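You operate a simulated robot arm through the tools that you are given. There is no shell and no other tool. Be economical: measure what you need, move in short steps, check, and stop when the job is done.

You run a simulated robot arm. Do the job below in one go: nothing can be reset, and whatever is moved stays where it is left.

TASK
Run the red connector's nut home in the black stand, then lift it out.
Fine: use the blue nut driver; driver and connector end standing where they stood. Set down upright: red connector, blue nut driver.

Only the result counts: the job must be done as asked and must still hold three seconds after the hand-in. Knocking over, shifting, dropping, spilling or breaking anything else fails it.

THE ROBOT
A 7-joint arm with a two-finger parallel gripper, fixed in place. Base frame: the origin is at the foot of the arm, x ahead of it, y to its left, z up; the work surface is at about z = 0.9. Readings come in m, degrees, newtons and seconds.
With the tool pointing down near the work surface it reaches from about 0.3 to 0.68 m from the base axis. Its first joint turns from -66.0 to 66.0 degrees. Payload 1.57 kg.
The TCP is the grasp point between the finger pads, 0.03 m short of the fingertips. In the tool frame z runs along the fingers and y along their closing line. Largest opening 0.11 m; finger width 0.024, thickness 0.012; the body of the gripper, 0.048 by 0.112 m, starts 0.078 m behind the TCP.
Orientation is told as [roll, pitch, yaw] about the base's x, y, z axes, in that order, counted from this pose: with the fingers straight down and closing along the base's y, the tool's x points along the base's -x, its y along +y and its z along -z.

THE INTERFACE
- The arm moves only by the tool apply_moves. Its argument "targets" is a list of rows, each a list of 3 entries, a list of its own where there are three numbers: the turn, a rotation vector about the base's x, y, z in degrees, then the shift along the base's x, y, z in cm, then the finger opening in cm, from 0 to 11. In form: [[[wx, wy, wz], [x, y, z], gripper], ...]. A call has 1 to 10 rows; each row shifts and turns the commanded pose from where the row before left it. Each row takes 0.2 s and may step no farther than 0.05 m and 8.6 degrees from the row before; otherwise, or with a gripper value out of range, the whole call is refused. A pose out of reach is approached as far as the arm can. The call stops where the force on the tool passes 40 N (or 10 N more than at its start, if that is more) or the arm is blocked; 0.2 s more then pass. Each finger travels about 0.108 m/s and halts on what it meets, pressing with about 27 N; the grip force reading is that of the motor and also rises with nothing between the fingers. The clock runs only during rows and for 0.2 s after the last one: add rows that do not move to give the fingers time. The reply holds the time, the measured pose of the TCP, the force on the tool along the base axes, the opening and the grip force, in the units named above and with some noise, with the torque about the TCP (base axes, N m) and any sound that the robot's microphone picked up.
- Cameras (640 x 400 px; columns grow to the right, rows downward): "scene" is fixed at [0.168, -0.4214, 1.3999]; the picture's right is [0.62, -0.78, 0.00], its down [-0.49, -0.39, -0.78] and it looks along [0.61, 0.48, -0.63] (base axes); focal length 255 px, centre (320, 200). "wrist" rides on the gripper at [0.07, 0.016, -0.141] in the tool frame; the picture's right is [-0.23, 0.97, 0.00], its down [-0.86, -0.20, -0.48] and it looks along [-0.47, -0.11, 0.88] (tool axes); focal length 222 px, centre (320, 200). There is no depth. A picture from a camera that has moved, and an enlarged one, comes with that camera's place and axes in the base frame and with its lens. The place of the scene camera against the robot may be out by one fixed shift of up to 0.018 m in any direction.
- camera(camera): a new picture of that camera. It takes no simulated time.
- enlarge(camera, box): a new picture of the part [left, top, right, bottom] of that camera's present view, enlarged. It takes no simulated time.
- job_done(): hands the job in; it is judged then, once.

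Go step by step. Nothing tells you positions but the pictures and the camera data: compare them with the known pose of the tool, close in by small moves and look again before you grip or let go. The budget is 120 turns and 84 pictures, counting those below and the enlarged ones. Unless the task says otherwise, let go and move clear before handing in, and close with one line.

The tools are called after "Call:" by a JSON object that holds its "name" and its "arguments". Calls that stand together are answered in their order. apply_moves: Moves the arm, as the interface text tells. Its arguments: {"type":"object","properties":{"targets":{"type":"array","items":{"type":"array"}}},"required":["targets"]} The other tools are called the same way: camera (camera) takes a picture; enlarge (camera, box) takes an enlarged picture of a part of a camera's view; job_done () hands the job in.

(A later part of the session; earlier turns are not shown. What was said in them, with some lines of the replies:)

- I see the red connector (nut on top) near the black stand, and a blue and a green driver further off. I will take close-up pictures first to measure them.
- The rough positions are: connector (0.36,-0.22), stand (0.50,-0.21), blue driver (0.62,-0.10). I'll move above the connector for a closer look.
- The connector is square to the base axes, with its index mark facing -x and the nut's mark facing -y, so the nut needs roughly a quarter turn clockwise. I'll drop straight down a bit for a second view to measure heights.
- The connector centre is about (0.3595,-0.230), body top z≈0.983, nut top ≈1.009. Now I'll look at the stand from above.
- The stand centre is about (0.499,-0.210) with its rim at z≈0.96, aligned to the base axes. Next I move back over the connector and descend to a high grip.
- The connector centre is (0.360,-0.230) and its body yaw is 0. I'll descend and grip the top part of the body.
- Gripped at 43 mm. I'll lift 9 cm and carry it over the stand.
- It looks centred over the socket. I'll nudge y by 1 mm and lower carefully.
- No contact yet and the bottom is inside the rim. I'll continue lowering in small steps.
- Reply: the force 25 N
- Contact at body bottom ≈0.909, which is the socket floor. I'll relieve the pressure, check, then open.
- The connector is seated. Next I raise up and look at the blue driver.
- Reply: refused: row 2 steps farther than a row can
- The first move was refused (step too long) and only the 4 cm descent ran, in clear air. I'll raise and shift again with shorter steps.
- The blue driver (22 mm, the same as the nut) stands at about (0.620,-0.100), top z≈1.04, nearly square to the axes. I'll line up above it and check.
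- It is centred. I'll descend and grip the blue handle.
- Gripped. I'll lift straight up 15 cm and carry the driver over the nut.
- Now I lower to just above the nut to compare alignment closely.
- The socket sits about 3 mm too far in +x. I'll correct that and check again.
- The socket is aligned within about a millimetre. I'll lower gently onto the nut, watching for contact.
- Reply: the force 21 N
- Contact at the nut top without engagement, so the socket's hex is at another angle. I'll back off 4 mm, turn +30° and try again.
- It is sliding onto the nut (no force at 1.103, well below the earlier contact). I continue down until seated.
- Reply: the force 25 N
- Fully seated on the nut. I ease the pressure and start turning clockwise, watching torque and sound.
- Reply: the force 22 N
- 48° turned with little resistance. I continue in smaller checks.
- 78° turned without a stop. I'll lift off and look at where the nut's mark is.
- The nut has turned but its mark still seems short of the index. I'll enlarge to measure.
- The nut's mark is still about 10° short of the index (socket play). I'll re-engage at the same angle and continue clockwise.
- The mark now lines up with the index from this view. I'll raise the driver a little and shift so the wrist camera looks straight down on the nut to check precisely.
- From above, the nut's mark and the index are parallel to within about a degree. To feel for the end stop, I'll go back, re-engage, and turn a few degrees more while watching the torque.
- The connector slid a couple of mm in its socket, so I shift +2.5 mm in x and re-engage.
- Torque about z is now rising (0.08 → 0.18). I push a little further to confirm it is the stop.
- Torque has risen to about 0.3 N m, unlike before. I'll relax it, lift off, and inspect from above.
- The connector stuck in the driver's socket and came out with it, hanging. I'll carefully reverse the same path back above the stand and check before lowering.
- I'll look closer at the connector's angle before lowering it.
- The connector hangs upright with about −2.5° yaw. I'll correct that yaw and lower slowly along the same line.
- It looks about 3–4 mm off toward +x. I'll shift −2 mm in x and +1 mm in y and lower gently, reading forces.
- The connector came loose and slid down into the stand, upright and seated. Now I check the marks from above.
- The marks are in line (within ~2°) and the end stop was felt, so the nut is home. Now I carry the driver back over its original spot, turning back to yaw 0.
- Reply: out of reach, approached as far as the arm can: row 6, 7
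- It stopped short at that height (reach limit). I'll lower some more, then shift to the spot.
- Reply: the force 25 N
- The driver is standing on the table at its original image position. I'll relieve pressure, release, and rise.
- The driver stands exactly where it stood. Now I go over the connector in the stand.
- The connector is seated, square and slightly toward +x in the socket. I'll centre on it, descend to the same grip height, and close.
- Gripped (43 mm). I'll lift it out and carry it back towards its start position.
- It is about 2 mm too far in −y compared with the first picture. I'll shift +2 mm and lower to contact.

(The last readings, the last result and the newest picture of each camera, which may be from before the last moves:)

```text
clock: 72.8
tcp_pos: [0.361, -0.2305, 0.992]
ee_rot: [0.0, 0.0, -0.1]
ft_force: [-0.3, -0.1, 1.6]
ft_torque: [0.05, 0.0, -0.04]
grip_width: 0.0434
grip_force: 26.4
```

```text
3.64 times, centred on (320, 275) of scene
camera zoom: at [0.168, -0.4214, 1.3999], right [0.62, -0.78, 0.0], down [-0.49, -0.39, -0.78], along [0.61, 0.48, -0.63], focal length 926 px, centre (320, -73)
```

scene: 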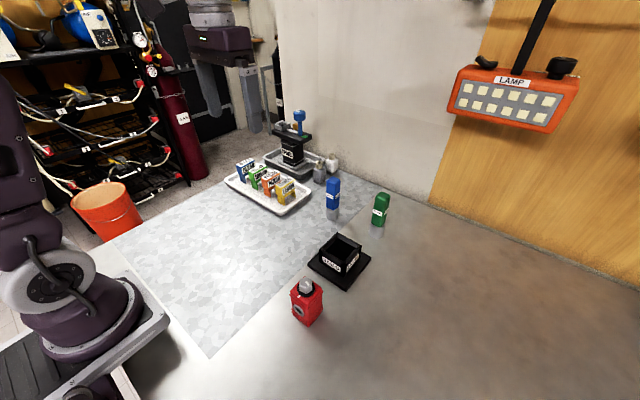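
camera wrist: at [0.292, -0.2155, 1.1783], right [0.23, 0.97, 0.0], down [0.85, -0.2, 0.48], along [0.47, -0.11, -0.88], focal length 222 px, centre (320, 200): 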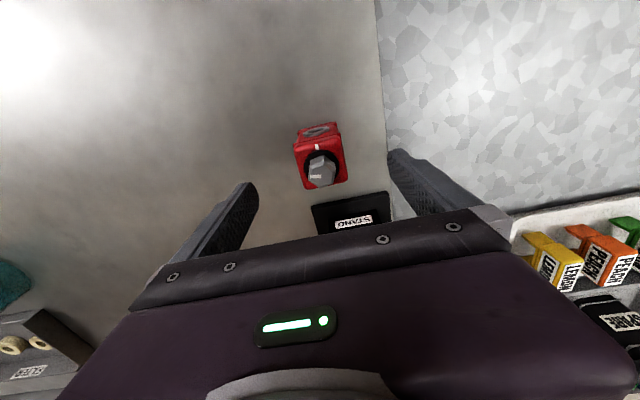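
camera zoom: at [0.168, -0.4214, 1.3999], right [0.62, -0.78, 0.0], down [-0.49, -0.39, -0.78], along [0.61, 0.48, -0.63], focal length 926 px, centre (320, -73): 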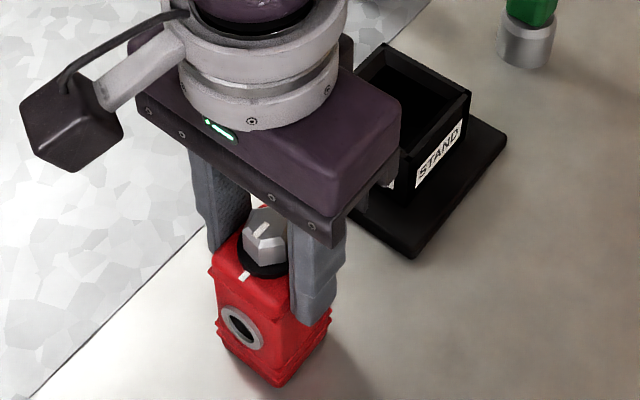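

It is touching the table and the image position matches the start. I release and rise.

Call:
{"name": "apply_moves", "arguments": {"targets": [[[0, 0, 0], [0, 0, -0.03], 2], [[0, 0, 0], [0, 0, 0], 5], [[0, 0, 0], [0, 0, 0], 8], [[0, 0, 0], [0, 0, 0], 11], [[0, 0, 0], [0, 0, 0], 11], [[0, 0, 0], [0, 0, 3], 11], [[0, 0, 0], [0, 0, 4], 11], [[0, 0, 0], [0, 0, 4], 11], [[0, 0, 0], [0, 0, 4], 11], [[0, 0, 0], [0, 0, 0], 11]]}}

Call:
{"name": "enlarge", "arguments": {"camera": "scene", "box": [280, 265, 335, 330]}}

Call:
{"name": "enlarge", "arguments": {"camera": "wrist", "box": [290, 105, 340, 155]}}

Call:
{"name": "camera", "arguments": {"camera": "scene"}}

```text
clock: 75.0
tcp_pos: [0.3626, -0.2289, 1.1399]
ee_rot: [-0.1, 0.1, -0.1]
ft_force: [-0.7, -0.8, -0.4]
ft_torque: [0.02, -0.01, -0.04]
grip_width: 0.11
grip_force: 0.0
```

```text
6.15 times, centred on (308, 298) of scene
camera zoom: at [0.168, -0.4214, 1.3999], right [0.62, -0.78, 0.0], down [-0.49, -0.39, -0.78], along [0.61, 0.48, -0.63], focal length 1567 px, centre (397, -400)
```

zoom: 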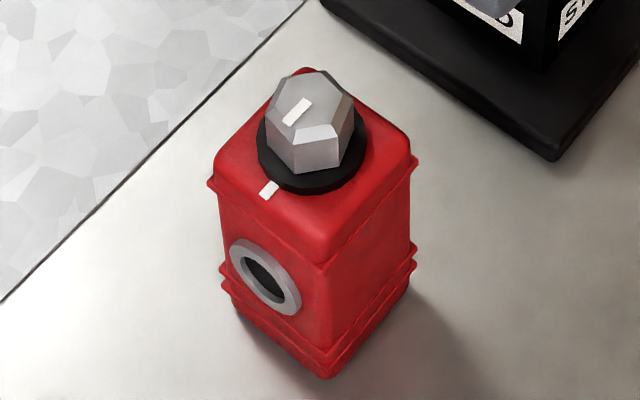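

```text
8.00 times, centred on (315, 130) of wrist
camera zoom: at [0.2929, -0.2127, 1.2798], right [0.23, 0.97, 0.0], down [0.85, -0.2, 0.48], along [0.47, -0.11, -0.88], focal length 1777 px, centre (360, 760)
```

zoom: 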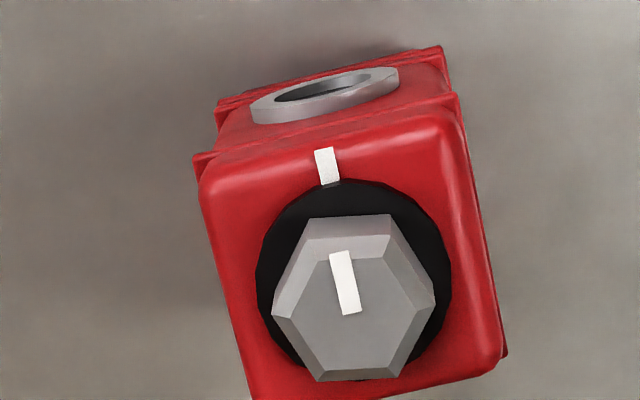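

```text
8 pictures are left
```

scene: 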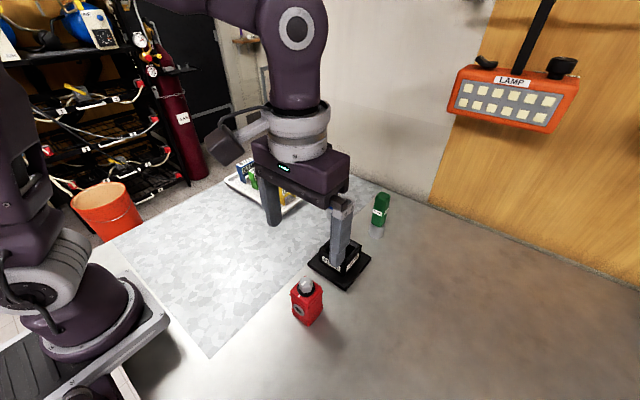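

The red connector's nut is home: its mark lines up with the index, and I felt the turning torque rise to about 0.3 N m. I used the blue 22 mm driver. No sound was reported at any point.

While I was lifting the driver off, the connector stuck in its socket and came out of the stand. I took it back over the stand, where it came loose and slid about 4 cm down into the socket, upright. I then lifted it out properly.

The connector and driver now stand upright where they started, matching the first pictures, and the gripper is open and clear. I'm handing in.

Call:
{"name": "job_done", "arguments": {}}

```text
The job is handed in.
```

The red connector's nut is run home, and the connector and blue driver stand upright where they started; the job is handed in.
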